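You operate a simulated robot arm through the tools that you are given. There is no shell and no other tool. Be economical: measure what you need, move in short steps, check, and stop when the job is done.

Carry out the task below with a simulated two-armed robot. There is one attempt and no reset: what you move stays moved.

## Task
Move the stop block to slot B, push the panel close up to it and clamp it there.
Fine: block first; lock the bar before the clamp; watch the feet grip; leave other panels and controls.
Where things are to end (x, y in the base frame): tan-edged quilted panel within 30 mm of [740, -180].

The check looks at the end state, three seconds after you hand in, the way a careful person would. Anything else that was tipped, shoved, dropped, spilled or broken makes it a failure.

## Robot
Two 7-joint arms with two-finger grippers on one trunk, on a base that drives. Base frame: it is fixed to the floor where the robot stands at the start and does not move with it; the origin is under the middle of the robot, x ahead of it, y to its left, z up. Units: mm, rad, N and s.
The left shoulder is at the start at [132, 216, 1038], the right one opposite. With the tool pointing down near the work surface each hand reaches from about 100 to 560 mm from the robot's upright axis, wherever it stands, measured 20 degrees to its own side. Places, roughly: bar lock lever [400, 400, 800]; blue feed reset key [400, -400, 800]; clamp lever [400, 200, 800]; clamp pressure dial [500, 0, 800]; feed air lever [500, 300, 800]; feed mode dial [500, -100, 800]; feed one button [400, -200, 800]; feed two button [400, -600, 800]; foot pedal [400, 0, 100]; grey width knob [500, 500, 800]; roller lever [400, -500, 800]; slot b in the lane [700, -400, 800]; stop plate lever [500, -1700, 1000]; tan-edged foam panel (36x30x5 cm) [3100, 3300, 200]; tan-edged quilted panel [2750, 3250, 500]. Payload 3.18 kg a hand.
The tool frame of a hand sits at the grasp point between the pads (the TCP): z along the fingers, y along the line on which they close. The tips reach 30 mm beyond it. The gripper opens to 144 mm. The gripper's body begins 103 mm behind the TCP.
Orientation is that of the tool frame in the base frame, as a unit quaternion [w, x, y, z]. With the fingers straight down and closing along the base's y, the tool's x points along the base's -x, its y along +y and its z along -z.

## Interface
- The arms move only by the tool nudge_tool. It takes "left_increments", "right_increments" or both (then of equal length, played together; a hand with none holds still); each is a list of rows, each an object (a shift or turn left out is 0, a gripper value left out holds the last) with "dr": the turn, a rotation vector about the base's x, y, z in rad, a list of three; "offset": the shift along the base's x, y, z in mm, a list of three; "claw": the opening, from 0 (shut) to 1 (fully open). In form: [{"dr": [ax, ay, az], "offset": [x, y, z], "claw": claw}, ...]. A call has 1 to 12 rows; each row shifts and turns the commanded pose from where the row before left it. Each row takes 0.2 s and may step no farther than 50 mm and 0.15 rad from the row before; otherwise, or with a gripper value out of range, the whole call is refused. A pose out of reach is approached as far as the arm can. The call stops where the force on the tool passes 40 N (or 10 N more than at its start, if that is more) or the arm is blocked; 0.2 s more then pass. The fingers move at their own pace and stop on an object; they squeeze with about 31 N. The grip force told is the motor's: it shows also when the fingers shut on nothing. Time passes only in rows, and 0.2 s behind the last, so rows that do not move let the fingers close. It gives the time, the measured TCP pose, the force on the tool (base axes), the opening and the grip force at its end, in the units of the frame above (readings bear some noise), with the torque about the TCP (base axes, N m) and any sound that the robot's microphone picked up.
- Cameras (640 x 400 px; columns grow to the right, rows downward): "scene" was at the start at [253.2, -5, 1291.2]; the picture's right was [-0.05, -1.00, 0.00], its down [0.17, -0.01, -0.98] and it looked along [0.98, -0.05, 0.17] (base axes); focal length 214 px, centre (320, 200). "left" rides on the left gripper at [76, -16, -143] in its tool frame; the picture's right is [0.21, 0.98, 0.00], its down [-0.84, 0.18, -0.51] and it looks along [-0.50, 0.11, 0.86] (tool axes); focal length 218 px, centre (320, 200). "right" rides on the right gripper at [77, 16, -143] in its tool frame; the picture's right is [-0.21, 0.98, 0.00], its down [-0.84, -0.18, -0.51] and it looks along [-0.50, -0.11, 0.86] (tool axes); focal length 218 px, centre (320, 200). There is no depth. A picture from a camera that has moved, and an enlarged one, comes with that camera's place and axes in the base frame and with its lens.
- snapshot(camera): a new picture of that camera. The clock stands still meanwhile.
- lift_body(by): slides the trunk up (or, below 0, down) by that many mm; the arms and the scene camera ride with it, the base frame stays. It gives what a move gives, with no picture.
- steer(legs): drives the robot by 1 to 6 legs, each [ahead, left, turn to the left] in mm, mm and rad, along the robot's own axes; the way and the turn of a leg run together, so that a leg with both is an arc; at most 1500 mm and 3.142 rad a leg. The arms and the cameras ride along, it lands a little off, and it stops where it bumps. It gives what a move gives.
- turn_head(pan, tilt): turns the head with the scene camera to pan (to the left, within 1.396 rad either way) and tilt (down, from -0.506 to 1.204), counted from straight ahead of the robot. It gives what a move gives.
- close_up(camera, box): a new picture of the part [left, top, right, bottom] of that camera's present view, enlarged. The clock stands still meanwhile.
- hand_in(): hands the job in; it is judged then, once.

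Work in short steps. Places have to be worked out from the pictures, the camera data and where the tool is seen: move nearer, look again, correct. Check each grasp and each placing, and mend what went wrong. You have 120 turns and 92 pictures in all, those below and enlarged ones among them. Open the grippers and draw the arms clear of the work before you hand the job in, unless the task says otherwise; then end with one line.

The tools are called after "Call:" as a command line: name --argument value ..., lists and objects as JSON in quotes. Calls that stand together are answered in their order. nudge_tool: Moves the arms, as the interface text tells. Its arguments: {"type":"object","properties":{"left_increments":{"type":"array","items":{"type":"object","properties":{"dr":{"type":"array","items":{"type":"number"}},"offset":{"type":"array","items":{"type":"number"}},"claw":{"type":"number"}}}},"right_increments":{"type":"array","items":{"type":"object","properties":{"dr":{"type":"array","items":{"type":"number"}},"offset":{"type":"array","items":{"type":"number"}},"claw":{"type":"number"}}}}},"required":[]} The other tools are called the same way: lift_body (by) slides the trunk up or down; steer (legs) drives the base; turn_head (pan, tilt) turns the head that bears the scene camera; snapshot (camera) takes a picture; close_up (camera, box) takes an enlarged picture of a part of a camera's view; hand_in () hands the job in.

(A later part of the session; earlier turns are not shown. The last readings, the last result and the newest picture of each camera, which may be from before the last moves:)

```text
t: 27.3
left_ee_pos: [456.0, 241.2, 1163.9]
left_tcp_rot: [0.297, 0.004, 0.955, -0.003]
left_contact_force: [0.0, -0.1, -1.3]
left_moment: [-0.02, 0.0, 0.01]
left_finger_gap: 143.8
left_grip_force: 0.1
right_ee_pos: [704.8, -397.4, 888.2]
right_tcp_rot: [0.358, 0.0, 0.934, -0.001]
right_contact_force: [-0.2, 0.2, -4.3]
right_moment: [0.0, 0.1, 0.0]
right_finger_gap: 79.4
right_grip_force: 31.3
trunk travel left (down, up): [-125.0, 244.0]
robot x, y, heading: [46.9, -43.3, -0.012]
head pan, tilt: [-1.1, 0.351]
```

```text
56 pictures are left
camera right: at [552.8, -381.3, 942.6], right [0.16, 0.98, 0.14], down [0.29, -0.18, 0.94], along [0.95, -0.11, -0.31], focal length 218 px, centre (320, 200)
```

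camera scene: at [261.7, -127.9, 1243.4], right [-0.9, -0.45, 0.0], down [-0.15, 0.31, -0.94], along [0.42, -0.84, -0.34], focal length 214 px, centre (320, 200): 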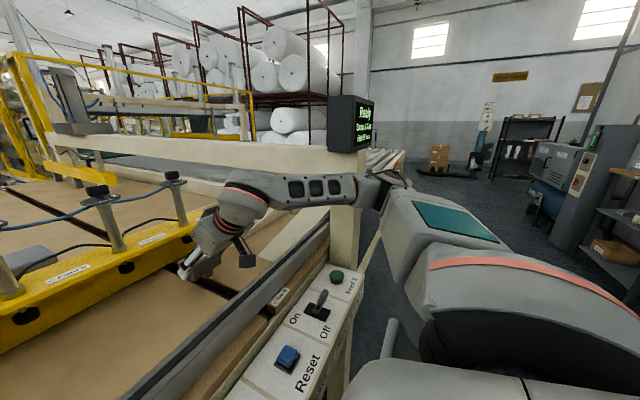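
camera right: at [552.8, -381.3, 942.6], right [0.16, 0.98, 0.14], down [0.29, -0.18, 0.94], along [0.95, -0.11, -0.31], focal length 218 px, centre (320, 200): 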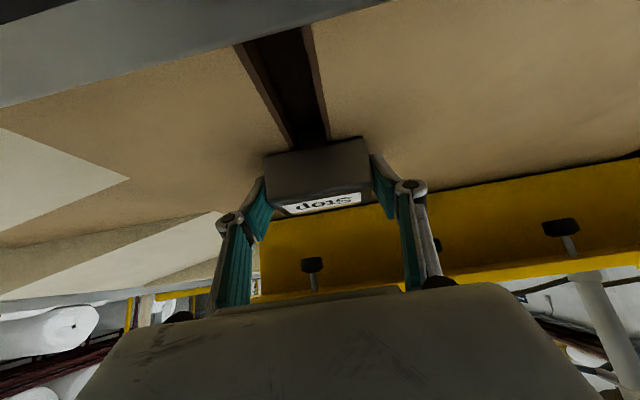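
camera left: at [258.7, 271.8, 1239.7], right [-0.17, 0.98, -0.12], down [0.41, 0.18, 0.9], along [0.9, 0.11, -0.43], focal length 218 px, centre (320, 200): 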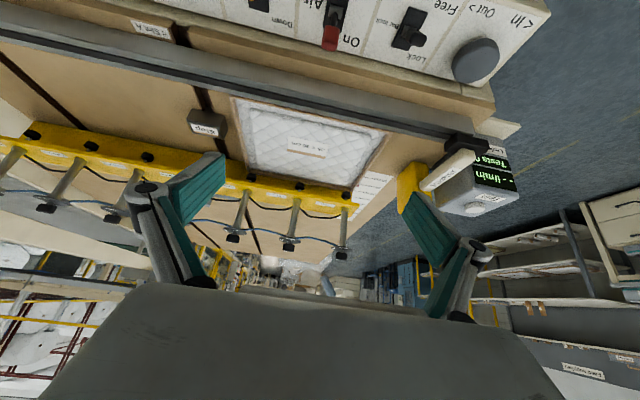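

The tang has gone into slot B with no resistance and z is 888 versus 886 seated. I'll settle 4 mm more and open the fingers a little.

Call:
nudge_tool --right_increments '[{"offset": [0, 0, -2]}, {"offset": [0, 0, -2]}, {}]'

Call:
nudge_tool --right_increments '[{"claw": 0.68}, {"claw": 0.68}, {"offset": [-13, 0, 18]}, {"offset": [-13, 0, 18]}, {"offset": [-13, 0, 18]}, {"offset": [-13, 0, 18]}, {"offset": [0, 0, 30]}, {"offset": [0, 0, 30]}]'

Call:
snapshot --camera "right"

```text
t: 28.1
left_ee_pos: [455.0, 242.0, 1165.1]
left_tcp_rot: [0.297, 0.004, 0.955, -0.002]
left_contact_force: [-0.3, -0.4, 0.4]
left_moment: [0.0, 0.02, -0.01]
left_finger_gap: 143.9
left_grip_force: 0.1
right_ee_pos: [703.5, -398.0, 886.3]
right_tcp_rot: [0.361, 0.001, 0.933, -0.002]
right_contact_force: [-1.6, -0.9, 4.7]
right_moment: [-0.4, 0.22, -0.02]
right_finger_gap: 79.4
right_grip_force: 30.7
trunk travel left (down, up): [-125.0, 244.0]
robot x, y, heading: [50.3, -42.6, -0.012]
head pan, tilt: [-1.1, 0.351]
```

```text
t: 29.9
left_ee_pos: [455.1, 242.1, 1164.4]
left_tcp_rot: [0.297, 0.004, 0.955, -0.003]
left_contact_force: [-0.2, -0.5, -0.9]
left_moment: [0.01, 0.0, 0.03]
left_finger_gap: 144.2
left_grip_force: 0.0
right_ee_pos: [653.2, -395.6, 1016.4]
right_tcp_rot: [0.359, 0.001, 0.933, -0.001]
right_contact_force: [-0.1, 0.4, 0.3]
right_moment: [-0.03, 0.03, -0.01]
right_finger_gap: 98.0
right_grip_force: 0.0
trunk travel left (down, up): [-125.0, 244.0]
robot x, y, heading: [47.5, -36.4, -0.008]
head pan, tilt: [-1.1, 0.351]
```

```text
55 pictures are left
camera right: at [500.3, -380.8, 1071.1], right [0.16, 0.98, 0.14], down [0.29, -0.18, 0.94], along [0.95, -0.11, -0.31], focal length 218 px, centre (320, 200)
```

right: 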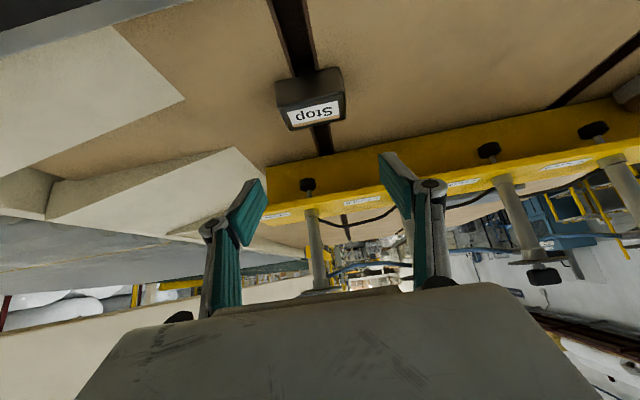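

The block is seated in slot B, its left face at y≈-357. I'll pull the right hand back and up, turn to the display and then to the pusher.

Call:
nudge_tool --right_increments '[{"offset": [-30, 10, 30]}, {"offset": [-30, 10, 30]}, {"offset": [-30, 10, 30]}, {"offset": [-30, 10, 30]}]'

Call:
close_up --camera "scene" --box '[310, 80, 400, 160]'

Call:
turn_head --pan 0.5 --tilt 0.6

Call:
snapshot --camera "scene"

```text
t: 30.9
left_ee_pos: [454.3, 241.6, 1165.0]
left_tcp_rot: [0.298, 0.003, 0.955, -0.003]
left_contact_force: [-1.5, -0.1, 0.3]
left_moment: [-0.02, 0.0, -0.03]
left_finger_gap: 144.1
left_grip_force: 0.0
right_ee_pos: [531.2, -354.9, 1137.8]
right_tcp_rot: [0.358, 0.0, 0.934, -0.001]
right_contact_force: [-1.1, 0.5, -0.2]
right_moment: [0.03, 0.02, -0.03]
right_finger_gap: 98.2
right_grip_force: 0.0
trunk travel left (down, up): [-125.0, 244.0]
robot x, y, heading: [53.7, -43.1, -0.008]
head pan, tilt: [-1.1, 0.351]
```

```text
5.00 times, centred on (355, 120) of scene
camera zoom: at [259.9, -127.3, 1244.0], right [-0.9, -0.45, 0.0], down [-0.15, 0.31, -0.94], along [0.42, -0.84, -0.34], focal length 1072 px, centre (145, 600)
```

zoom: 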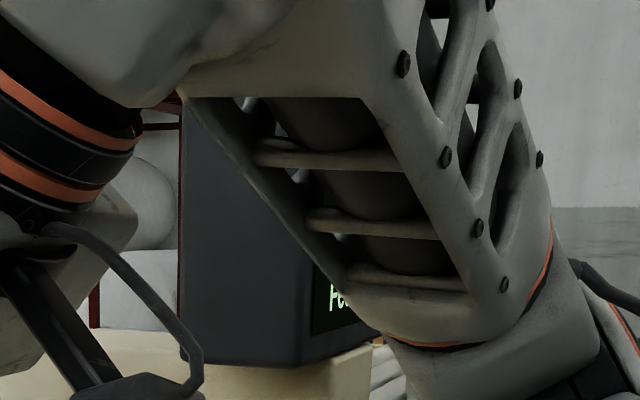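

```text
t: 32.6
left_ee_pos: [456.2, 240.9, 1164.9]
left_tcp_rot: [0.297, 0.004, 0.955, -0.003]
left_contact_force: [-0.2, 0.0, 0.7]
left_moment: [0.0, -0.01, -0.01]
left_finger_gap: 144.1
left_grip_force: 0.0
right_ee_pos: [533.9, -355.7, 1136.7]
right_tcp_rot: [0.358, 0.0, 0.934, -0.001]
right_contact_force: [0.0, -0.4, 0.2]
right_moment: [-0.03, -0.02, -0.03]
right_finger_gap: 97.7
right_grip_force: 0.1
trunk travel left (down, up): [-125.0, 244.0]
robot x, y, heading: [52.2, -40.3, -0.015]
head pan, tilt: [0.499, 0.6]
```

```text
53 pictures are left
camera scene: at [297.5, -2.9, 1220.8], right [0.47, -0.88, 0.0], down [-0.5, -0.27, -0.83], along [0.73, 0.39, -0.56], focal length 214 px, centre (320, 200)
```

scene: 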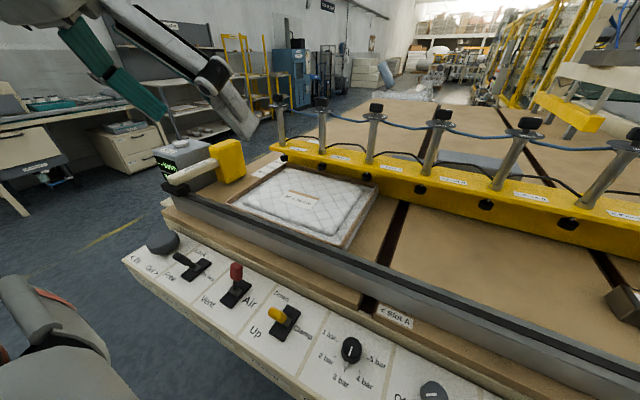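

Now the pusher. I'll drive left to about y=150 so the left arm faces the pusher, and look at it with both cameras.

Call:
steer --legs '[[0, 190, 0.012]]'

Call:
snapshot --camera "scene"

Call:
snapshot --camera "left"

```text
t: 34.9
left_ee_pos: [452.6, 438.0, 1163.8]
left_tcp_rot: [0.297, -0.003, 0.955, 0.0]
left_contact_force: [0.1, 0.0, 0.3]
left_moment: [-0.01, 0.01, -0.01]
left_finger_gap: 144.4
left_grip_force: 0.2
right_ee_pos: [538.4, -158.5, 1136.7]
right_tcp_rot: [0.358, -0.007, 0.934, 0.002]
right_contact_force: [-0.7, -0.1, 0.4]
right_moment: [-0.04, 0.01, -0.01]
right_finger_gap: 97.8
right_grip_force: 0.2
trunk travel left (down, up): [-125.0, 244.0]
robot x, y, heading: [50.6, 145.4, -0.001]
head pan, tilt: [0.499, 0.6]
```

```text
52 pictures are left
camera scene: at [297.4, 191.2, 1220.8], right [0.48, -0.88, 0.0], down [-0.49, -0.27, -0.82], along [0.72, 0.4, -0.57], focal length 214 px, centre (320, 200)
```

scene: 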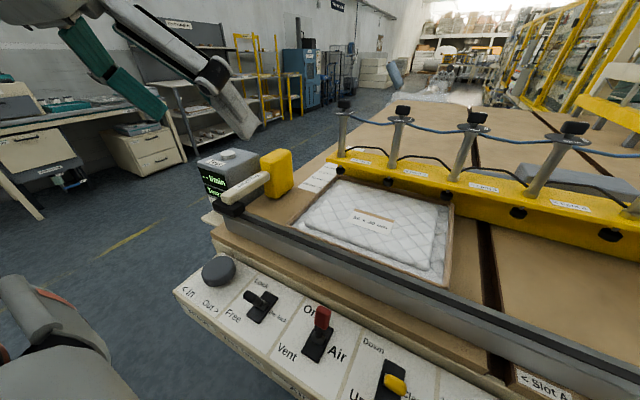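

```text
51 pictures are left
camera left: at [308.8, 421.3, 1239.7], right [-0.18, 0.98, -0.12], down [0.41, 0.18, 0.9], along [0.9, 0.11, -0.43], focal length 218 px, centre (320, 200)
```

left: 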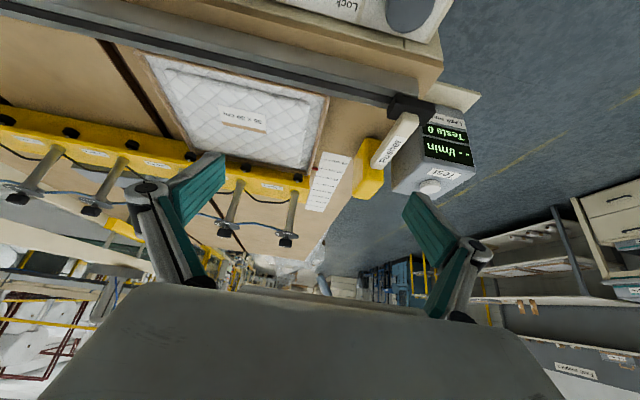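

The pusher arm sits close beside the leak tester, so gripping it is tight. There is about 100 mm between pusher head (y≈560) and panel edge (y≈455), enough for the closed left fingers to push directly. I'll bring the left hand above that gap, shut and tilted.

Call:
nudge_tool --left_increments '[{"dr": [0, -0.13, 0], "offset": [30, 10, -25], "claw": 0}, {"offset": [30, 10, -30]}, {"offset": [35, 10, -30]}, {"offset": [35, 10, -30]}, {"offset": [35, 5, -30]}, {"offset": [20, 5, -25]}]'

Call:
snapshot --camera "left"

Call:
snapshot --camera "scene"

```text
t: 36.3
left_ee_pos: [636.1, 485.1, 993.2]
left_tcp_rot: [0.359, -0.003, 0.933, 0.0]
left_contact_force: [0.2, 0.3, 0.1]
left_moment: [0.0, 0.03, 0.02]
left_finger_gap: 0.1
left_grip_force: 30.9
right_ee_pos: [538.8, -159.0, 1135.1]
right_tcp_rot: [0.358, -0.006, 0.934, 0.001]
right_contact_force: [0.3, 0.1, 0.4]
right_moment: [0.0, 0.04, 0.03]
right_finger_gap: 98.0
right_grip_force: 0.1
trunk travel left (down, up): [-125.0, 244.0]
robot x, y, heading: [51.2, 150.0, 0.003]
head pan, tilt: [0.499, 0.6]
```

```text
50 pictures are left
camera left: at [483.6, 468.9, 1048.8], right [-0.16, 0.98, -0.14], down [0.29, 0.18, 0.94], along [0.94, 0.11, -0.31], focal length 218 px, centre (320, 200)
```

left: 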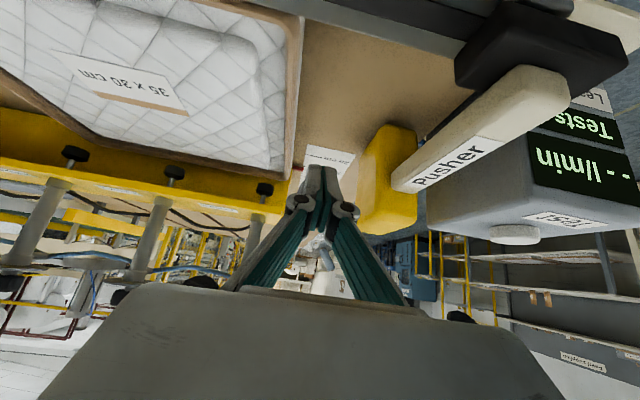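

```text
49 pictures are left
camera scene: at [297.9, 191.0, 1220.6], right [0.48, -0.88, 0.0], down [-0.5, -0.27, -0.82], along [0.72, 0.4, -0.57], focal length 214 px, centre (320, 200)
```

scene: 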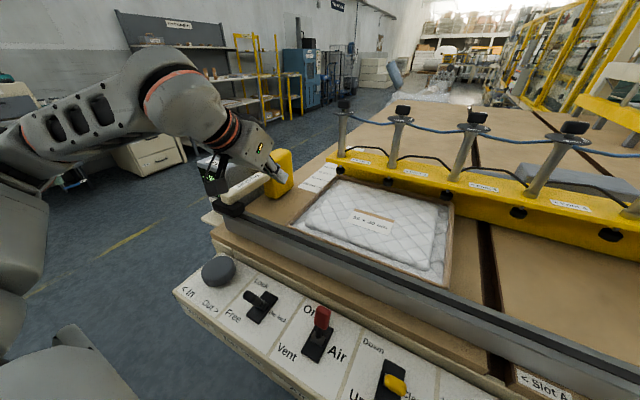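

The panel's left edge is at y≈449 and the pusher's face at y≈558; the fingers hang at y=485 between them. I'll go down along the tool axis into the gap.

Call:
nudge_tool --left_increments '[{"offset": [8, 2, -30]}, {"offset": [24, 0, -27]}, {"offset": [24, 0, -27]}, {"offset": [20, 0, -20]}]'

Call:
snapshot --camera "left"

Call:
close_up --camera "scene" --box '[200, 120, 480, 290]'

```text
t: 37.3
left_ee_pos: [713.6, 489.3, 890.0]
left_tcp_rot: [0.357, -0.003, 0.934, -0.001]
left_contact_force: [-0.5, 0.5, 0.5]
left_moment: [0.0, 0.02, 0.0]
left_finger_gap: 0.0
left_grip_force: 31.0
right_ee_pos: [540.5, -159.9, 1136.6]
right_tcp_rot: [0.359, -0.006, 0.933, 0.002]
right_contact_force: [-0.1, 0.8, 0.2]
right_moment: [0.0, 0.01, 0.04]
right_finger_gap: 97.8
right_grip_force: 0.0
trunk travel left (down, up): [-125.0, 244.0]
robot x, y, heading: [52.0, 151.1, 0.005]
head pan, tilt: [0.499, 0.6]
```

```text
48 pictures are left
camera left: at [562.8, 472.4, 946.3], right [-0.16, 0.98, -0.14], down [0.29, 0.18, 0.94], along [0.94, 0.11, -0.31], focal length 218 px, centre (320, 200)
```

left: 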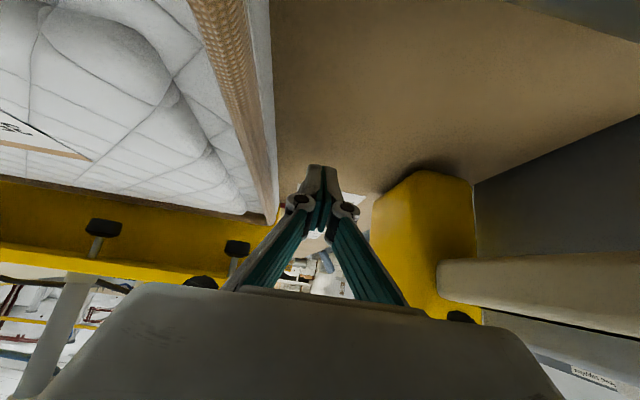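

```text
2.29 times, centred on (340, 205) of scene
camera zoom: at [297.9, 190.9, 1220.6], right [0.48, -0.88, 0.0], down [-0.5, -0.27, -0.82], along [0.72, 0.4, -0.57], focal length 490 px, centre (274, 189)
```

zoom: 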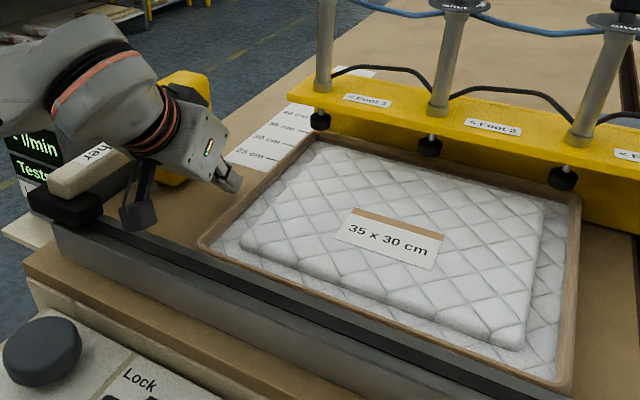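

The gap is clear. I'll lower 9 mm to near the table and push the panel right in modest rows, watching the force.

Call:
nudge_tool --left_increments '[{"offset": [3, 0, -9]}, {"offset": [0, -20, 0]}, {"offset": [0, -15, 0]}, {"offset": [0, -15, 0]}, {"offset": [0, -15, 0]}]'

Call:
snapshot --camera "left"

```text
t: 38.5
left_ee_pos: [715.5, 425.1, 881.0]
left_tcp_rot: [0.358, -0.002, 0.934, -0.001]
left_contact_force: [0.3, -0.4, -0.5]
left_moment: [0.01, 0.01, 0.01]
left_finger_gap: 0.0
left_grip_force: 31.1
right_ee_pos: [538.5, -160.0, 1135.6]
right_tcp_rot: [0.359, -0.006, 0.933, 0.002]
right_contact_force: [1.1, -0.2, -0.3]
right_moment: [0.01, 0.0, -0.01]
right_finger_gap: 98.0
right_grip_force: 0.1
trunk travel left (down, up): [-125.0, 244.0]
robot x, y, heading: [49.3, 149.3, 0.002]
head pan, tilt: [0.499, 0.6]
```

```text
46 pictures are left
camera left: at [564.2, 408.4, 938.4], right [-0.16, 0.98, -0.14], down [0.29, 0.18, 0.94], along [0.94, 0.11, -0.31], focal length 218 px, centre (320, 200)
```

left: 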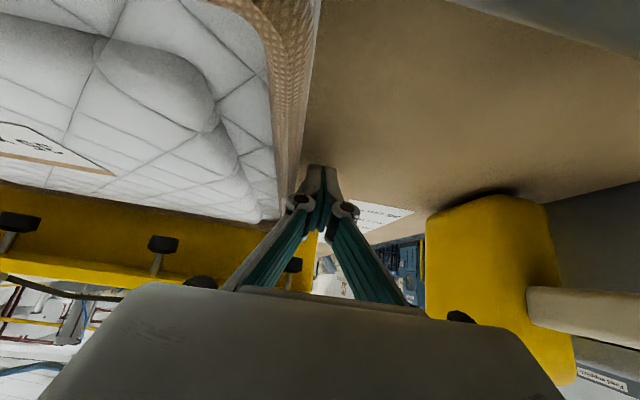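

Fingers appear just touching the panel's edge, with no measurable load. I'll continue pushing about 110 mm and check that the panel follows squarely.

Call:
nudge_tool --left_increments '[{"offset": [0, -20, 0]}, {"offset": [0, -20, 0]}, {"offset": [0, -20, 0]}, {"offset": [0, -25, 0]}, {"offset": [0, -25, 0]}]'

Call:
snapshot --camera "left"

Call:
snapshot --camera "scene"

```text
t: 39.7
left_ee_pos: [715.9, 315.4, 879.9]
left_tcp_rot: [0.359, -0.002, 0.933, -0.001]
left_contact_force: [-0.1, 0.2, 0.6]
left_moment: [0.03, 0.0, 0.02]
left_finger_gap: 0.0
left_grip_force: 30.4
right_ee_pos: [539.1, -160.5, 1135.1]
right_tcp_rot: [0.358, -0.007, 0.934, 0.002]
right_contact_force: [-0.1, 0.8, -0.4]
right_moment: [0.02, -0.02, 0.02]
right_finger_gap: 98.1
right_grip_force: 0.2
trunk travel left (down, up): [-125.0, 244.0]
robot x, y, heading: [50.8, 149.2, -0.0]
head pan, tilt: [0.499, 0.6]
```

```text
45 pictures are left
camera left: at [564.2, 297.5, 936.3], right [-0.16, 0.98, -0.14], down [0.29, 0.18, 0.94], along [0.94, 0.11, -0.31], focal length 218 px, centre (320, 200)
```

left: 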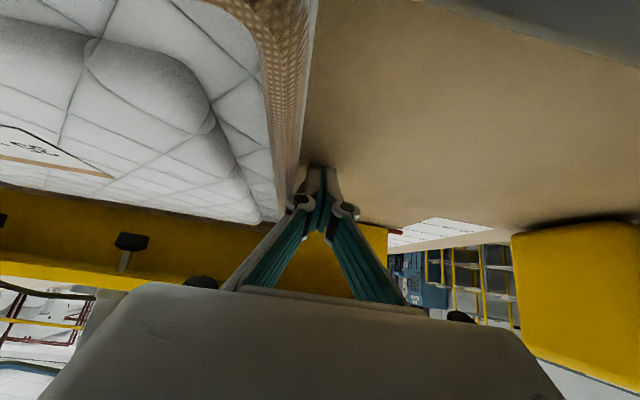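

```text
44 pictures are left
camera scene: at [297.4, 190.2, 1220.8], right [0.48, -0.88, 0.0], down [-0.49, -0.27, -0.83], along [0.72, 0.4, -0.56], focal length 214 px, centre (320, 200)
```

scene: 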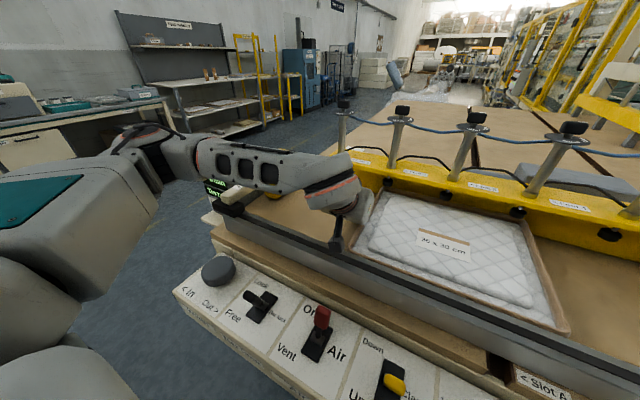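

The panel follows squarely with low force. I'll drive the base 190 mm right with the hand held, which pushes the panel on.

Call:
steer --legs '[[0, -190, 0]]'

Call:
turn_head --pan 0.0 --tilt 0.7

Call:
snapshot --camera "scene"

Call:
snapshot --camera "left"

```text
t: 42.0
left_ee_pos: [716.6, 124.6, 880.2]
left_tcp_rot: [0.357, -0.003, 0.934, 0.0]
left_contact_force: [0.8, 0.0, -0.6]
left_moment: [0.03, 0.0, 0.04]
left_finger_gap: 0.0
left_grip_force: 31.1
right_ee_pos: [540.1, -351.0, 1136.0]
right_tcp_rot: [0.358, -0.007, 0.934, 0.002]
right_contact_force: [0.6, -0.5, 0.4]
right_moment: [0.03, -0.04, 0.02]
right_finger_gap: 97.8
right_grip_force: 0.1
trunk travel left (down, up): [-125.0, 244.0]
robot x, y, heading: [47.7, -40.7, 0.004]
head pan, tilt: [0.499, 0.6]
```

```text
t: 42.9
left_ee_pos: [716.8, 126.1, 879.9]
left_tcp_rot: [0.358, -0.004, 0.934, 0.0]
left_contact_force: [0.4, -0.1, -0.3]
left_moment: [0.01, -0.02, -0.02]
left_finger_gap: 0.1
left_grip_force: 31.2
right_ee_pos: [541.3, -350.0, 1135.8]
right_tcp_rot: [0.358, -0.006, 0.934, 0.001]
right_contact_force: [0.6, -0.4, -0.3]
right_moment: [0.02, 0.0, 0.01]
right_finger_gap: 98.2
right_grip_force: 0.0
trunk travel left (down, up): [-125.0, 244.0]
robot x, y, heading: [49.1, -36.9, 0.002]
head pan, tilt: [0.0, 0.7]
```

```text
43 pictures are left
camera scene: at [305.8, -41.7, 1212.2], right [0.01, -1.0, 0.0], down [-0.64, 0.0, -0.77], along [0.77, 0.0, -0.64], focal length 214 px, centre (320, 200)
```

scene: 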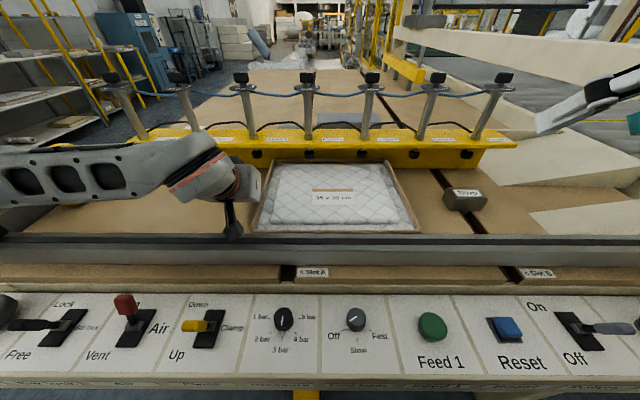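

```text
42 pictures are left
camera left: at [564.9, 108.3, 936.3], right [-0.16, 0.98, -0.14], down [0.29, 0.18, 0.94], along [0.94, 0.11, -0.31], focal length 218 px, centre (320, 200)
```

left: 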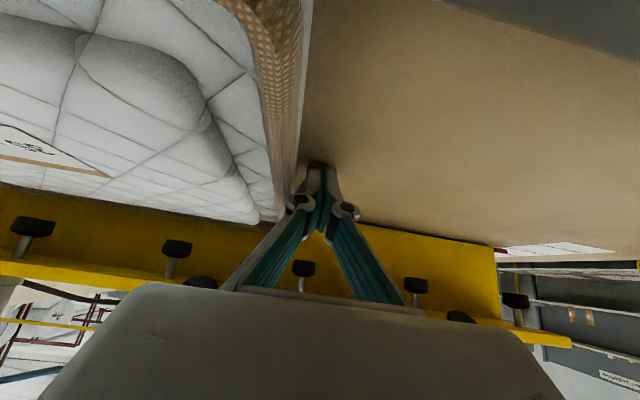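

The panel's at about 80–110 mm from the stop. I'll push 60 mm more with the arm.

Call:
nudge_tool --left_increments '[{"offset": [0, -20, 0]}, {"offset": [0, -20, 0]}, {"offset": [0, -20, 0]}]'

Call:
close_up --camera "scene" --box '[220, 120, 540, 280]'

```text
t: 43.7
left_ee_pos: [718.0, 64.4, 881.5]
left_tcp_rot: [0.358, -0.003, 0.934, 0.0]
left_contact_force: [-0.4, -0.1, -0.1]
left_moment: [0.0, 0.03, 0.02]
left_finger_gap: 0.2
left_grip_force: 30.7
right_ee_pos: [540.5, -350.6, 1135.8]
right_tcp_rot: [0.359, -0.006, 0.933, 0.001]
right_contact_force: [-0.3, -0.3, -0.5]
right_moment: [0.02, 0.03, -0.01]
right_finger_gap: 98.0
right_grip_force: 0.0
trunk travel left (down, up): [-125.0, 244.0]
robot x, y, heading: [50.9, -41.9, 0.001]
head pan, tilt: [0.0, 0.7]
```

```text
2.00 times, centred on (380, 200) of scene
camera zoom: at [305.7, -42.2, 1212.2], right [0.0, -1.0, 0.0], down [-0.64, 0.0, -0.77], along [0.77, 0.0, -0.64], focal length 429 px, centre (200, 200)
```

zoom: 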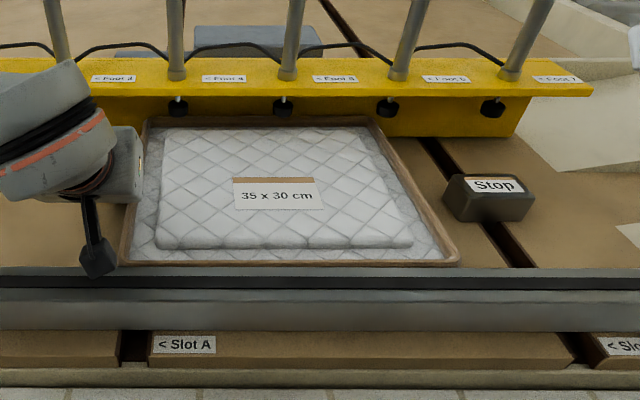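

About 30–50 mm left to the block. I'll go on in small rows and watch for the force rise.

Call:
nudge_tool --left_increments '[{"offset": [0, -12, 0]}, {"offset": [0, -12, 0]}, {"offset": [0, -8, 0]}]'

Call:
close_up --camera "scene" --box '[220, 120, 540, 280]'

```text
t: 44.5
left_ee_pos: [715.6, 32.6, 881.8]
left_tcp_rot: [0.356, -0.003, 0.934, -0.001]
left_contact_force: [0.3, 0.4, 0.5]
left_moment: [0.02, -0.02, -0.02]
left_finger_gap: 0.1
left_grip_force: 30.4
right_ee_pos: [539.7, -350.7, 1136.4]
right_tcp_rot: [0.358, -0.007, 0.934, 0.002]
right_contact_force: [-0.5, -0.4, -0.1]
right_moment: [0.01, -0.01, 0.0]
right_finger_gap: 97.9
right_grip_force: 0.1
trunk travel left (down, up): [-125.0, 244.0]
robot x, y, heading: [56.3, -42.4, 0.006]
head pan, tilt: [0.0, 0.7]
```

```text
2.00 times, centred on (380, 200) of scene
camera zoom: at [305.7, -41.9, 1212.2], right [0.01, -1.0, 0.0], down [-0.64, 0.0, -0.77], along [0.77, 0.0, -0.64], focal length 429 px, centre (200, 200)
```

zoom: 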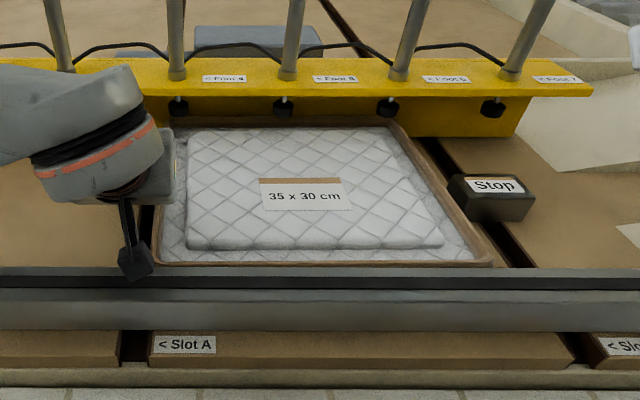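

Nearly touching. I'll proceed 4 mm at a time.

Call:
nudge_tool --left_increments '[{"offset": [0, -4, 0]}, {"offset": [0, -4, 0]}]'

Call:
nudge_tool --left_increments '[{"offset": [0, -4, 0]}, {"offset": [0, -3, 0]}]'

Call:
close_up --camera "scene" --box '[360, 140, 520, 260]'

```text
t: 45.1
left_ee_pos: [715.6, 26.5, 880.4]
left_tcp_rot: [0.358, -0.003, 0.934, 0.0]
left_contact_force: [-1.2, 0.4, -0.6]
left_moment: [-0.02, -0.02, -0.02]
left_finger_gap: 0.0
left_grip_force: 30.9
right_ee_pos: [540.6, -350.0, 1136.0]
right_tcp_rot: [0.359, -0.007, 0.933, 0.002]
right_contact_force: [0.3, 0.4, 0.2]
right_moment: [-0.01, 0.0, 0.0]
right_finger_gap: 97.9
right_grip_force: 0.1
trunk travel left (down, up): [-125.0, 244.0]
robot x, y, heading: [54.5, -42.4, 0.004]
head pan, tilt: [0.0, 0.7]
```

```text
t: 45.7
left_ee_pos: [717.6, 19.1, 879.3]
left_tcp_rot: [0.357, -0.003, 0.934, -0.001]
left_contact_force: [0.2, 0.8, 0.7]
left_moment: [-0.02, -0.03, -0.03]
left_finger_gap: 0.0
left_grip_force: 30.7
right_ee_pos: [539.4, -349.5, 1135.6]
right_tcp_rot: [0.358, -0.007, 0.934, 0.002]
right_contact_force: [-0.4, -0.3, 0.6]
right_moment: [-0.02, 0.0, -0.01]
right_finger_gap: 97.8
right_grip_force: 0.1
trunk travel left (down, up): [-125.0, 244.0]
robot x, y, heading: [57.3, -42.7, 0.004]
head pan, tilt: [0.0, 0.7]
```

```text
3.33 times, centred on (440, 200) of scene
camera zoom: at [305.6, -41.7, 1212.3], right [0.01, -1.0, 0.0], down [-0.64, 0.0, -0.77], along [0.77, 0.0, -0.64], focal length 715 px, centre (-80, 200)
```

zoom: 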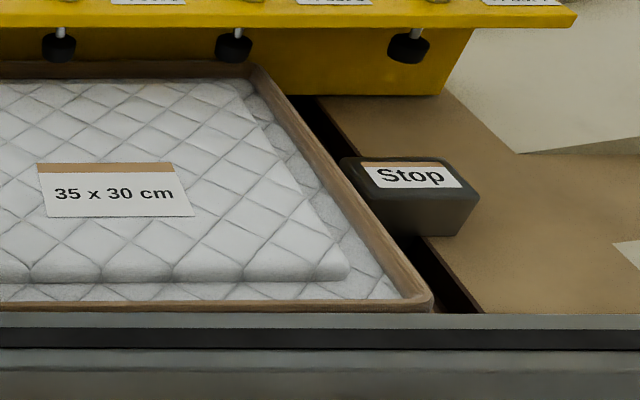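

The panel edge now overlaps the block's foot in view; still no load, so I keep on in 3 mm steps until the force shows contact.

Call:
nudge_tool --left_increments '[{"offset": [0, -3, 0]}, {"offset": [0, -3, 0]}]'

Call:
nudge_tool --left_increments '[{"offset": [0, -3, 0]}, {"offset": [0, -2, 0]}]'

Call:
snapshot --camera "left"

Call:
close_up --camera "scene" --box '[360, 140, 520, 260]'

```text
t: 46.3
left_ee_pos: [717.0, 11.8, 879.5]
left_tcp_rot: [0.357, -0.004, 0.934, -0.001]
left_contact_force: [-0.2, 1.5, 0.9]
left_moment: [-0.01, 0.0, 0.01]
left_finger_gap: 0.0
left_grip_force: 31.0
right_ee_pos: [540.0, -348.3, 1136.9]
right_tcp_rot: [0.358, -0.007, 0.934, 0.003]
right_contact_force: [-0.2, -0.2, -0.4]
right_moment: [0.0, -0.02, 0.01]
right_finger_gap: 97.9
right_grip_force: 0.0
trunk travel left (down, up): [-125.0, 244.0]
robot x, y, heading: [52.4, -44.3, 0.005]
head pan, tilt: [0.0, 0.7]
```

```text
t: 46.9
left_ee_pos: [717.2, 7.5, 879.1]
left_tcp_rot: [0.357, -0.003, 0.934, -0.001]
left_contact_force: [-0.4, 1.8, 0.7]
left_moment: [-0.02, 0.03, -0.03]
left_finger_gap: 0.2
left_grip_force: 30.6
right_ee_pos: [539.9, -349.3, 1135.3]
right_tcp_rot: [0.358, -0.007, 0.934, 0.002]
right_contact_force: [-0.1, 0.2, -0.2]
right_moment: [-0.02, 0.01, 0.05]
right_finger_gap: 98.1
right_grip_force: 0.1
trunk travel left (down, up): [-125.0, 244.0]
robot x, y, heading: [51.6, -42.9, 0.009]
head pan, tilt: [0.0, 0.7]
```

```text
38 pictures are left
camera left: at [565.6, -10.0, 936.2], right [-0.16, 0.98, -0.14], down [0.29, 0.18, 0.94], along [0.94, 0.11, -0.31], focal length 218 px, centre (320, 200)
```

left: 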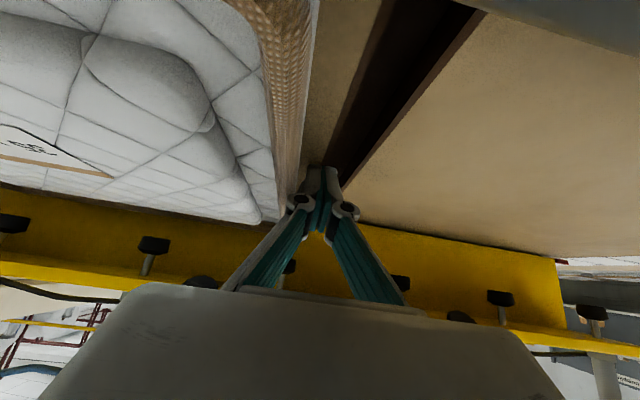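

```text
3.33 times, centred on (440, 200) of scene
camera zoom: at [305.8, -41.7, 1212.2], right [0.01, -1.0, 0.0], down [-0.64, 0.0, -0.77], along [0.77, 0.0, -0.64], focal length 715 px, centre (-80, 200)
```

zoom: 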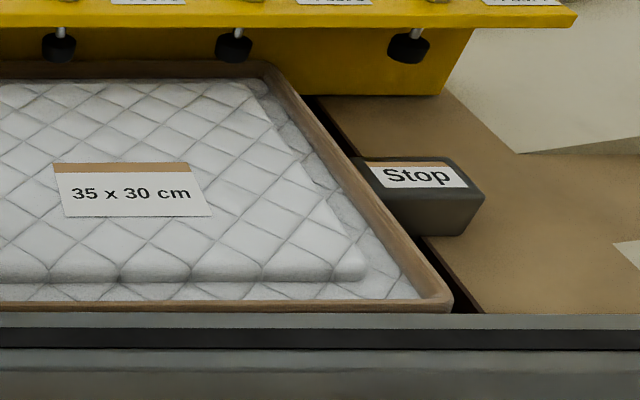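

The block shifted about 5 mm with the panel, so they touch. I'll press 2–3 mm more to take up the slot play.

Call:
nudge_tool --left_increments '[{"offset": [0, -2, 0]}, {"offset": [0, -2, 0]}]'

Call:
close_up --camera "scene" --box '[360, 140, 520, 260]'

```text
t: 47.5
left_ee_pos: [716.6, 6.3, 878.8]
left_tcp_rot: [0.357, -0.006, 0.934, 0.0]
left_contact_force: [-1.9, 15.3, 2.5]
left_moment: [-0.26, 0.0, -0.3]
left_finger_gap: 0.0
left_grip_force: 30.7
right_ee_pos: [539.1, -348.3, 1137.2]
right_tcp_rot: [0.359, -0.007, 0.933, 0.001]
right_contact_force: [0.6, 0.0, 0.5]
right_moment: [-0.02, -0.01, 0.02]
right_finger_gap: 97.8
right_grip_force: 0.1
trunk travel left (down, up): [-125.0, 244.0]
robot x, y, heading: [53.0, -41.1, 0.008]
head pan, tilt: [0.0, 0.7]
```

```text
3.33 times, centred on (440, 200) of scene
camera zoom: at [305.4, -40.0, 1212.3], right [0.01, -1.0, 0.0], down [-0.64, 0.0, -0.77], along [0.77, 0.0, -0.64], focal length 715 px, centre (-80, 200)
```

zoom: 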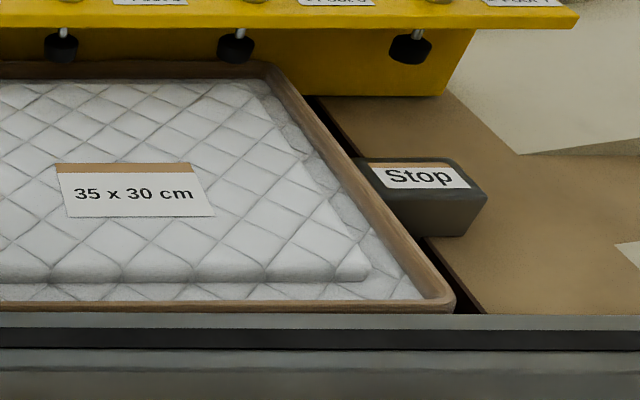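

15 N of contact: panel is firm against the block. I'll draw the left hand off sideways, then back and up.

Call:
nudge_tool --left_increments '[{"offset": [0, 10, 0]}, {"offset": [0, 15, 0]}, {"offset": [-20, 0, 22]}, {"offset": [-25, 0, 28]}, {"offset": [-25, 0, 28]}, {"offset": [-30, 10, 30]}, {"offset": [-30, 20, 20]}, {"offset": [-30, 30, 20]}, {"offset": [-30, 30, 20]}]'

Call:
snapshot --camera "scene"

```text
t: 49.5
left_ee_pos: [526.0, 116.7, 1047.9]
left_tcp_rot: [0.359, -0.003, 0.933, -0.001]
left_contact_force: [0.0, -0.1, -0.1]
left_moment: [-0.01, 0.01, -0.03]
left_finger_gap: 0.0
left_grip_force: 30.8
right_ee_pos: [539.0, -348.5, 1137.7]
right_tcp_rot: [0.359, -0.006, 0.933, 0.0]
right_contact_force: [0.5, 1.1, 0.0]
right_moment: [-0.02, 0.01, 0.0]
right_finger_gap: 97.9
right_grip_force: 0.1
trunk travel left (down, up): [-125.0, 244.0]
robot x, y, heading: [51.4, -45.1, 0.004]
head pan, tilt: [0.0, 0.7]
```

```text
35 pictures are left
camera scene: at [305.1, -41.0, 1212.5], right [0.01, -1.0, 0.0], down [-0.64, 0.0, -0.77], along [0.77, 0.0, -0.64], focal length 214 px, centre (320, 200)
```

scene: 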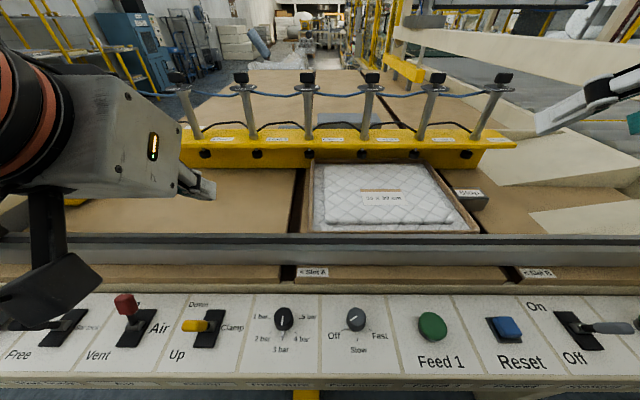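

Panel sits against the stop. Next the bar lock: I'll drive 200 mm left and turn the left tool to point down above the lever area for a close look.

Call:
steer --legs '[[0, 200, 0]]'

Call:
nudge_tool --left_increments '[{"dr": [0, 0.15, 0], "offset": [-30, 15, 0]}, {"dr": [0, 0.15, 0], "offset": [-30, 15, 0]}, {"dr": [0, 0.15, 0], "offset": [-30, 15, 0]}, {"dr": [0, 0.15, 0], "offset": [-30, 15, 0]}, {"dr": [0, 0.13, 0], "offset": [-30, 15, 0]}, {"offset": [-30, 0, 0]}]'

Call:
snapshot --camera "left"

```text
t: 51.9
left_ee_pos: [526.7, 313.7, 1047.6]
left_tcp_rot: [0.358, -0.003, 0.934, -0.001]
left_contact_force: [-0.8, -0.2, -0.6]
left_moment: [0.01, 0.05, -0.04]
left_finger_gap: 0.2
left_grip_force: 30.4
right_ee_pos: [539.8, -154.0, 1135.4]
right_tcp_rot: [0.358, -0.005, 0.934, 0.001]
right_contact_force: [-0.4, 0.2, 0.0]
right_moment: [0.04, -0.01, -0.01]
right_finger_gap: 97.8
right_grip_force: 0.0
trunk travel left (down, up): [-125.0, 244.0]
robot x, y, heading: [52.8, 154.5, 0.002]
head pan, tilt: [0.0, 0.7]
```

```text
t: 53.3
left_ee_pos: [343.6, 385.6, 1049.8]
left_tcp_rot: [0.001, -0.003, 1.0, 0.002]
left_contact_force: [-1.2, -0.4, -0.4]
left_moment: [0.0, -0.01, 0.02]
left_finger_gap: 0.2
left_grip_force: 30.8
right_ee_pos: [538.8, -153.5, 1136.3]
right_tcp_rot: [0.358, -0.006, 0.934, 0.002]
right_contact_force: [-0.5, 0.0, -0.5]
right_moment: [0.02, 0.02, -0.01]
right_finger_gap: 98.0
right_grip_force: 0.0
trunk travel left (down, up): [-125.0, 244.0]
robot x, y, heading: [52.8, 153.9, 0.005]
head pan, tilt: [0.0, 0.7]
```

```text
34 pictures are left
camera left: at [268.2, 368.9, 1193.9], right [-0.21, 0.98, 0.0], down [0.84, 0.18, 0.51], along [0.5, 0.11, -0.86], focal length 218 px, centre (320, 200)
```

left: 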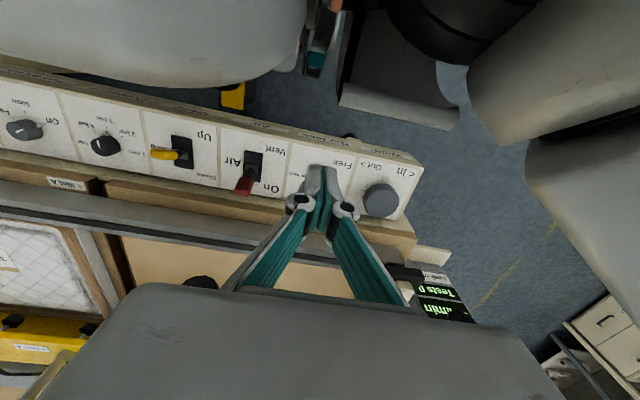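

Levers stand roughly upright and lean near or far: Air leans to On, clamp to Up, the bar lock is hidden behind the fingers. I'll shift the hand to the side to uncover it.

Call:
nudge_tool --left_increments '[{"offset": [-10, -40, 0]}, {"offset": [0, -40, 0]}]'

Call:
close_up --camera "left" --box '[140, 60, 500, 280]'

Call:
turn_head --pan 0.2 --tilt 0.95

Call:
snapshot --camera "scene"

```text
t: 53.9
left_ee_pos: [338.2, 307.1, 1044.5]
left_tcp_rot: [-0.001, -0.006, 1.0, -0.001]
left_contact_force: [0.2, 0.5, -0.6]
left_moment: [0.01, 0.03, 0.01]
left_finger_gap: 0.1
left_grip_force: 30.6
right_ee_pos: [539.4, -153.2, 1135.9]
right_tcp_rot: [0.358, -0.006, 0.934, 0.001]
right_contact_force: [-0.4, 0.0, -0.3]
right_moment: [-0.02, 0.03, -0.02]
right_finger_gap: 97.7
right_grip_force: 0.1
trunk travel left (down, up): [-125.0, 244.0]
robot x, y, heading: [52.4, 156.9, 0.003]
head pan, tilt: [0.0, 0.7]
```

```text
1.78 times, centred on (320, 170) of left
camera zoom: at [262.1, 290.1, 1190.1], right [-0.22, 0.98, 0.0], down [0.84, 0.19, 0.51], along [0.49, 0.11, -0.86], focal length 388 px, centre (320, 253)
```

zoom: 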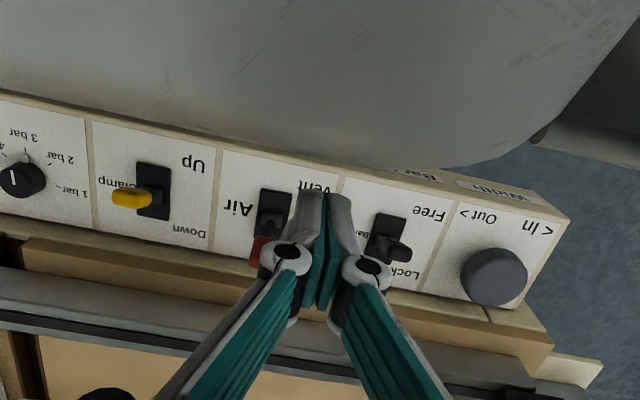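

```text
t: 54.7
left_ee_pos: [336.2, 308.3, 1044.5]
left_tcp_rot: [0.001, -0.003, 1.0, 0.001]
left_contact_force: [-0.2, -0.1, 0.5]
left_moment: [-0.01, 0.0, 0.01]
left_finger_gap: 0.0
left_grip_force: 29.9
right_ee_pos: [539.1, -153.7, 1136.0]
right_tcp_rot: [0.358, -0.007, 0.934, 0.001]
right_contact_force: [0.1, 0.3, -0.7]
right_moment: [0.01, -0.04, -0.01]
right_finger_gap: 97.9
right_grip_force: 0.0
trunk travel left (down, up): [-125.0, 244.0]
robot x, y, heading: [50.1, 154.7, 0.004]
head pan, tilt: [0.201, 0.949]
```

```text
32 pictures are left
camera scene: at [298.4, 153.8, 1200.6], right [-0.01, -1.0, 0.0], down [-0.75, 0.01, -0.67], along [0.67, -0.01, -0.75], focal length 214 px, centre (320, 200)
```

scene: 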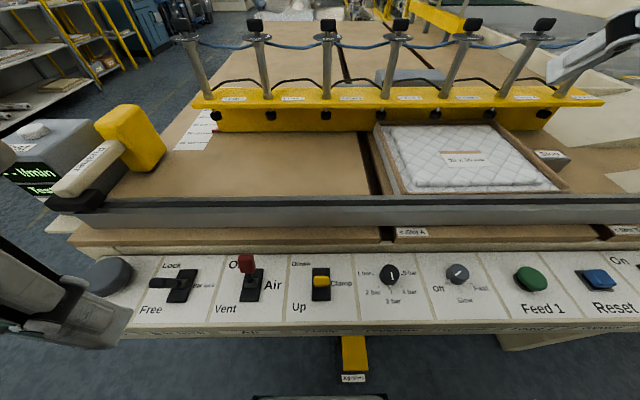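

The bar lock handle's tip is at about (420, 402, 880), leaning near = Free; the clamp tip at (428, 152, 866) = Up. I'll place the shut left fingertips on the near side of the bar lock handle.

Call:
nudge_tool --left_increments '[{"offset": [15, 35, -10]}, {"offset": [15, 35, -20]}, {"offset": [15, 24, -30]}, {"offset": [0, 0, -40]}, {"offset": [0, 0, -40]}, {"offset": [0, 0, -22]}]'

Call:
snapshot --camera "left"

Call:
close_up --camera "scene" --box '[60, 220, 360, 380]'

```text
t: 56.1
left_ee_pos: [424.9, 388.1, 910.7]
left_tcp_rot: [0.001, -0.002, 1.0, 0.0]
left_contact_force: [-0.8, -1.0, 0.3]
left_moment: [0.0, 0.0, -0.02]
left_finger_gap: 0.0
left_grip_force: 31.1
left hand out of reach, approached as far as the arm can: row 4, 5, 6
right_ee_pos: [539.4, -152.3, 1135.5]
right_tcp_rot: [0.359, -0.006, 0.933, 0.001]
right_contact_force: [0.0, 0.0, 0.3]
right_moment: [0.01, -0.03, -0.02]
right_finger_gap: 98.1
right_grip_force: 0.0
trunk travel left (down, up): [-125.0, 244.0]
robot x, y, heading: [52.1, 153.6, 0.004]
head pan, tilt: [0.201, 0.949]
```

```text
31 pictures are left
camera left: at [348.8, 371.5, 1055.4], right [-0.21, 0.98, 0.0], down [0.84, 0.18, 0.51], along [0.5, 0.11, -0.86], focal length 218 px, centre (320, 200)
```

left: 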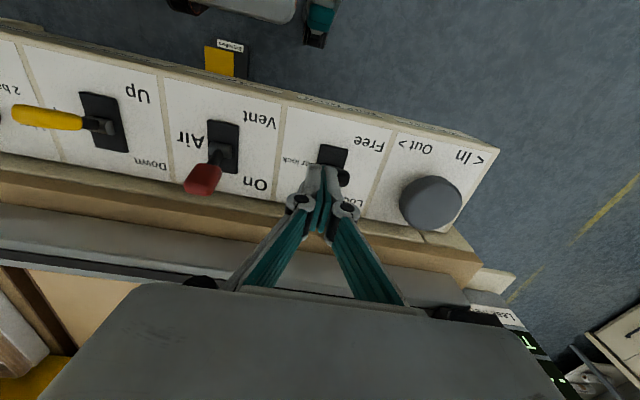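

```text
2.13 times, centred on (210, 300) of scene
camera zoom: at [291.3, 169.5, 1192.4], right [0.2, -0.98, 0.0], down [-0.8, -0.17, -0.58], along [0.57, 0.12, -0.81], focal length 458 px, centre (555, -13)
```

zoom: 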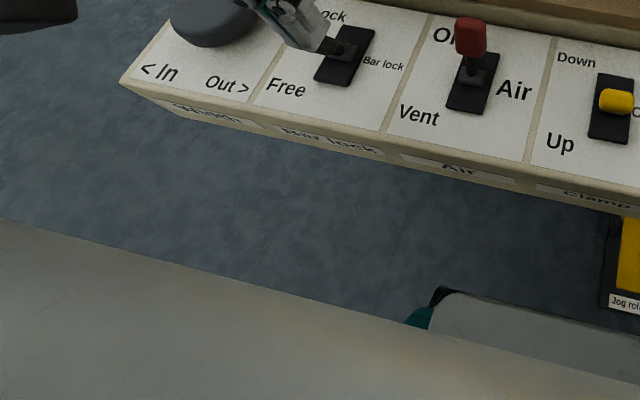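

Too close to the robot for a straight-down pose; the hand slid out to x=425. I'll raise the hand, back the base off 80 mm and try again.

Call:
nudge_tool --left_increments '[{"offset": [10, 0, 40]}, {"offset": [10, 0, 40]}, {"offset": [10, 0, 40]}]'

Call:
steer --legs '[[-80, 0, 0]]'

```text
t: 56.9
left_ee_pos: [453.9, 389.4, 1032.3]
left_tcp_rot: [0.001, -0.003, 1.0, 0.001]
left_contact_force: [-0.1, -0.4, -0.5]
left_moment: [-0.01, -0.01, 0.02]
left_finger_gap: 0.1
left_grip_force: 30.7
right_ee_pos: [538.7, -154.2, 1136.8]
right_tcp_rot: [0.359, -0.006, 0.933, 0.001]
right_contact_force: [-0.7, 1.0, 0.3]
right_moment: [-0.01, 0.0, 0.03]
right_finger_gap: 97.8
right_grip_force: 0.0
trunk travel left (down, up): [-125.0, 244.0]
robot x, y, heading: [50.3, 155.4, -0.002]
head pan, tilt: [0.201, 0.949]
```

```text
t: 57.9
left_ee_pos: [373.2, 388.1, 1031.3]
left_tcp_rot: [0.001, -0.002, 1.0, 0.0]
left_contact_force: [0.6, -0.2, -0.4]
left_moment: [-0.01, -0.02, 0.02]
left_finger_gap: 0.0
left_grip_force: 31.2
right_ee_pos: [456.5, -153.6, 1135.5]
right_tcp_rot: [0.358, -0.006, 0.934, 0.002]
right_contact_force: [-0.7, 0.5, -0.4]
right_moment: [0.0, -0.02, 0.0]
right_finger_gap: 97.8
right_grip_force: 0.1
trunk travel left (down, up): [-125.0, 244.0]
robot x, y, heading: [-31.1, 153.5, 0.006]
head pan, tilt: [0.201, 0.949]
```

Now lower the hand beside the handle at (380, 402), checking reach.

Call:
nudge_tool --left_increments '[{"offset": [7, 14, -30]}, {"offset": [0, 0, -40]}, {"offset": [0, 0, -40]}, {"offset": [0, 0, -38]}]'

Call:
snapshot --camera "left"

Call:
snapshot --camera "scene"

```text
t: 58.9
left_ee_pos: [380.3, 406.0, 886.5]
left_tcp_rot: [0.002, -0.003, 1.0, 0.0]
left_contact_force: [0.2, -0.8, 0.3]
left_moment: [0.0, 0.04, 0.01]
left_finger_gap: 0.1
left_grip_force: 30.4
right_ee_pos: [459.1, -154.4, 1135.8]
right_tcp_rot: [0.359, -0.006, 0.933, 0.001]
right_contact_force: [0.3, 0.1, 0.2]
right_moment: [0.01, -0.02, 0.01]
right_finger_gap: 97.9
right_grip_force: 0.1
trunk travel left (down, up): [-125.0, 244.0]
robot x, y, heading: [-27.6, 154.4, 0.004]
head pan, tilt: [0.201, 0.949]
```

```text
29 pictures are left
camera left: at [303.8, 388.5, 1029.2], right [-0.21, 0.98, 0.0], down [0.84, 0.18, 0.51], along [0.5, 0.11, -0.86], focal length 218 px, centre (320, 200)
```

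left: 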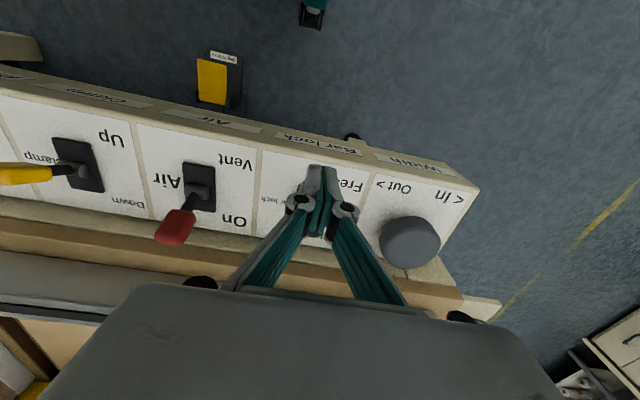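

```text
28 pictures are left
camera scene: at [210.7, 169.4, 1192.2], right [0.2, -0.98, 0.0], down [-0.8, -0.17, -0.58], along [0.57, 0.12, -0.81], focal length 214 px, centre (320, 200)
```

scene: 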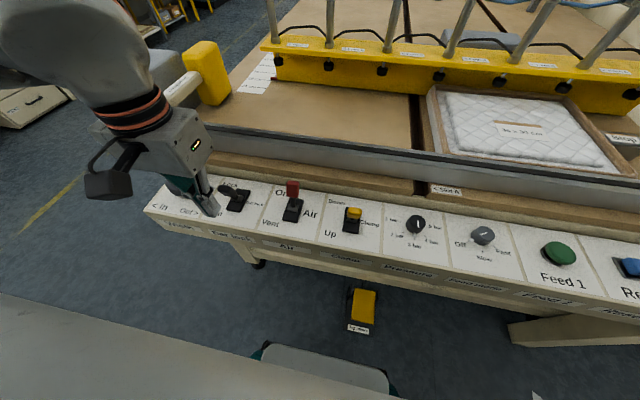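

The fingertips are on the near side of the handle. I'll push toward Lock (+x).

Call:
nudge_tool --left_increments '[{"offset": [12, 0, 0]}, {"offset": [12, 0, 0]}, {"offset": [12, 0, 0]}, {"offset": [12, 0, 0]}, {"offset": [12, 0, 0]}, {"offset": [10, 0, 0]}]'

Call:
close_up --camera "scene" --box '[120, 130, 420, 290]'

```text
t: 60.3
left_ee_pos: [445.7, 402.4, 883.7]
left_tcp_rot: [-0.003, -0.002, 1.0, 0.002]
left_contact_force: [-19.6, -3.5, 0.6]
left_moment: [-0.02, 0.51, -0.08]
left_finger_gap: 6.1
left_grip_force: 30.6
right_ee_pos: [456.1, -152.6, 1136.5]
right_tcp_rot: [0.359, -0.006, 0.933, 0.002]
right_contact_force: [1.2, -1.1, 0.0]
right_moment: [-0.02, -0.01, 0.0]
right_finger_gap: 97.9
right_grip_force: 0.1
trunk travel left (down, up): [-125.0, 244.0]
robot x, y, heading: [-33.3, 154.0, 0.004]
head pan, tilt: [0.201, 0.949]
```

```text
2.13 times, centred on (270, 210) of scene
camera zoom: at [208.0, 169.0, 1192.9], right [0.2, -0.98, 0.0], down [-0.8, -0.17, -0.58], along [0.57, 0.12, -0.81], focal length 458 px, centre (427, 179)
```

zoom: 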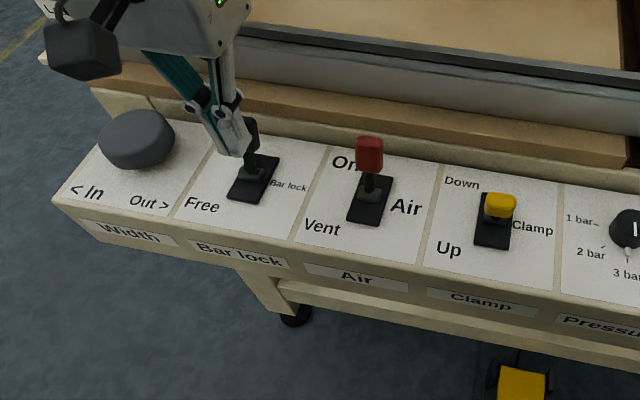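

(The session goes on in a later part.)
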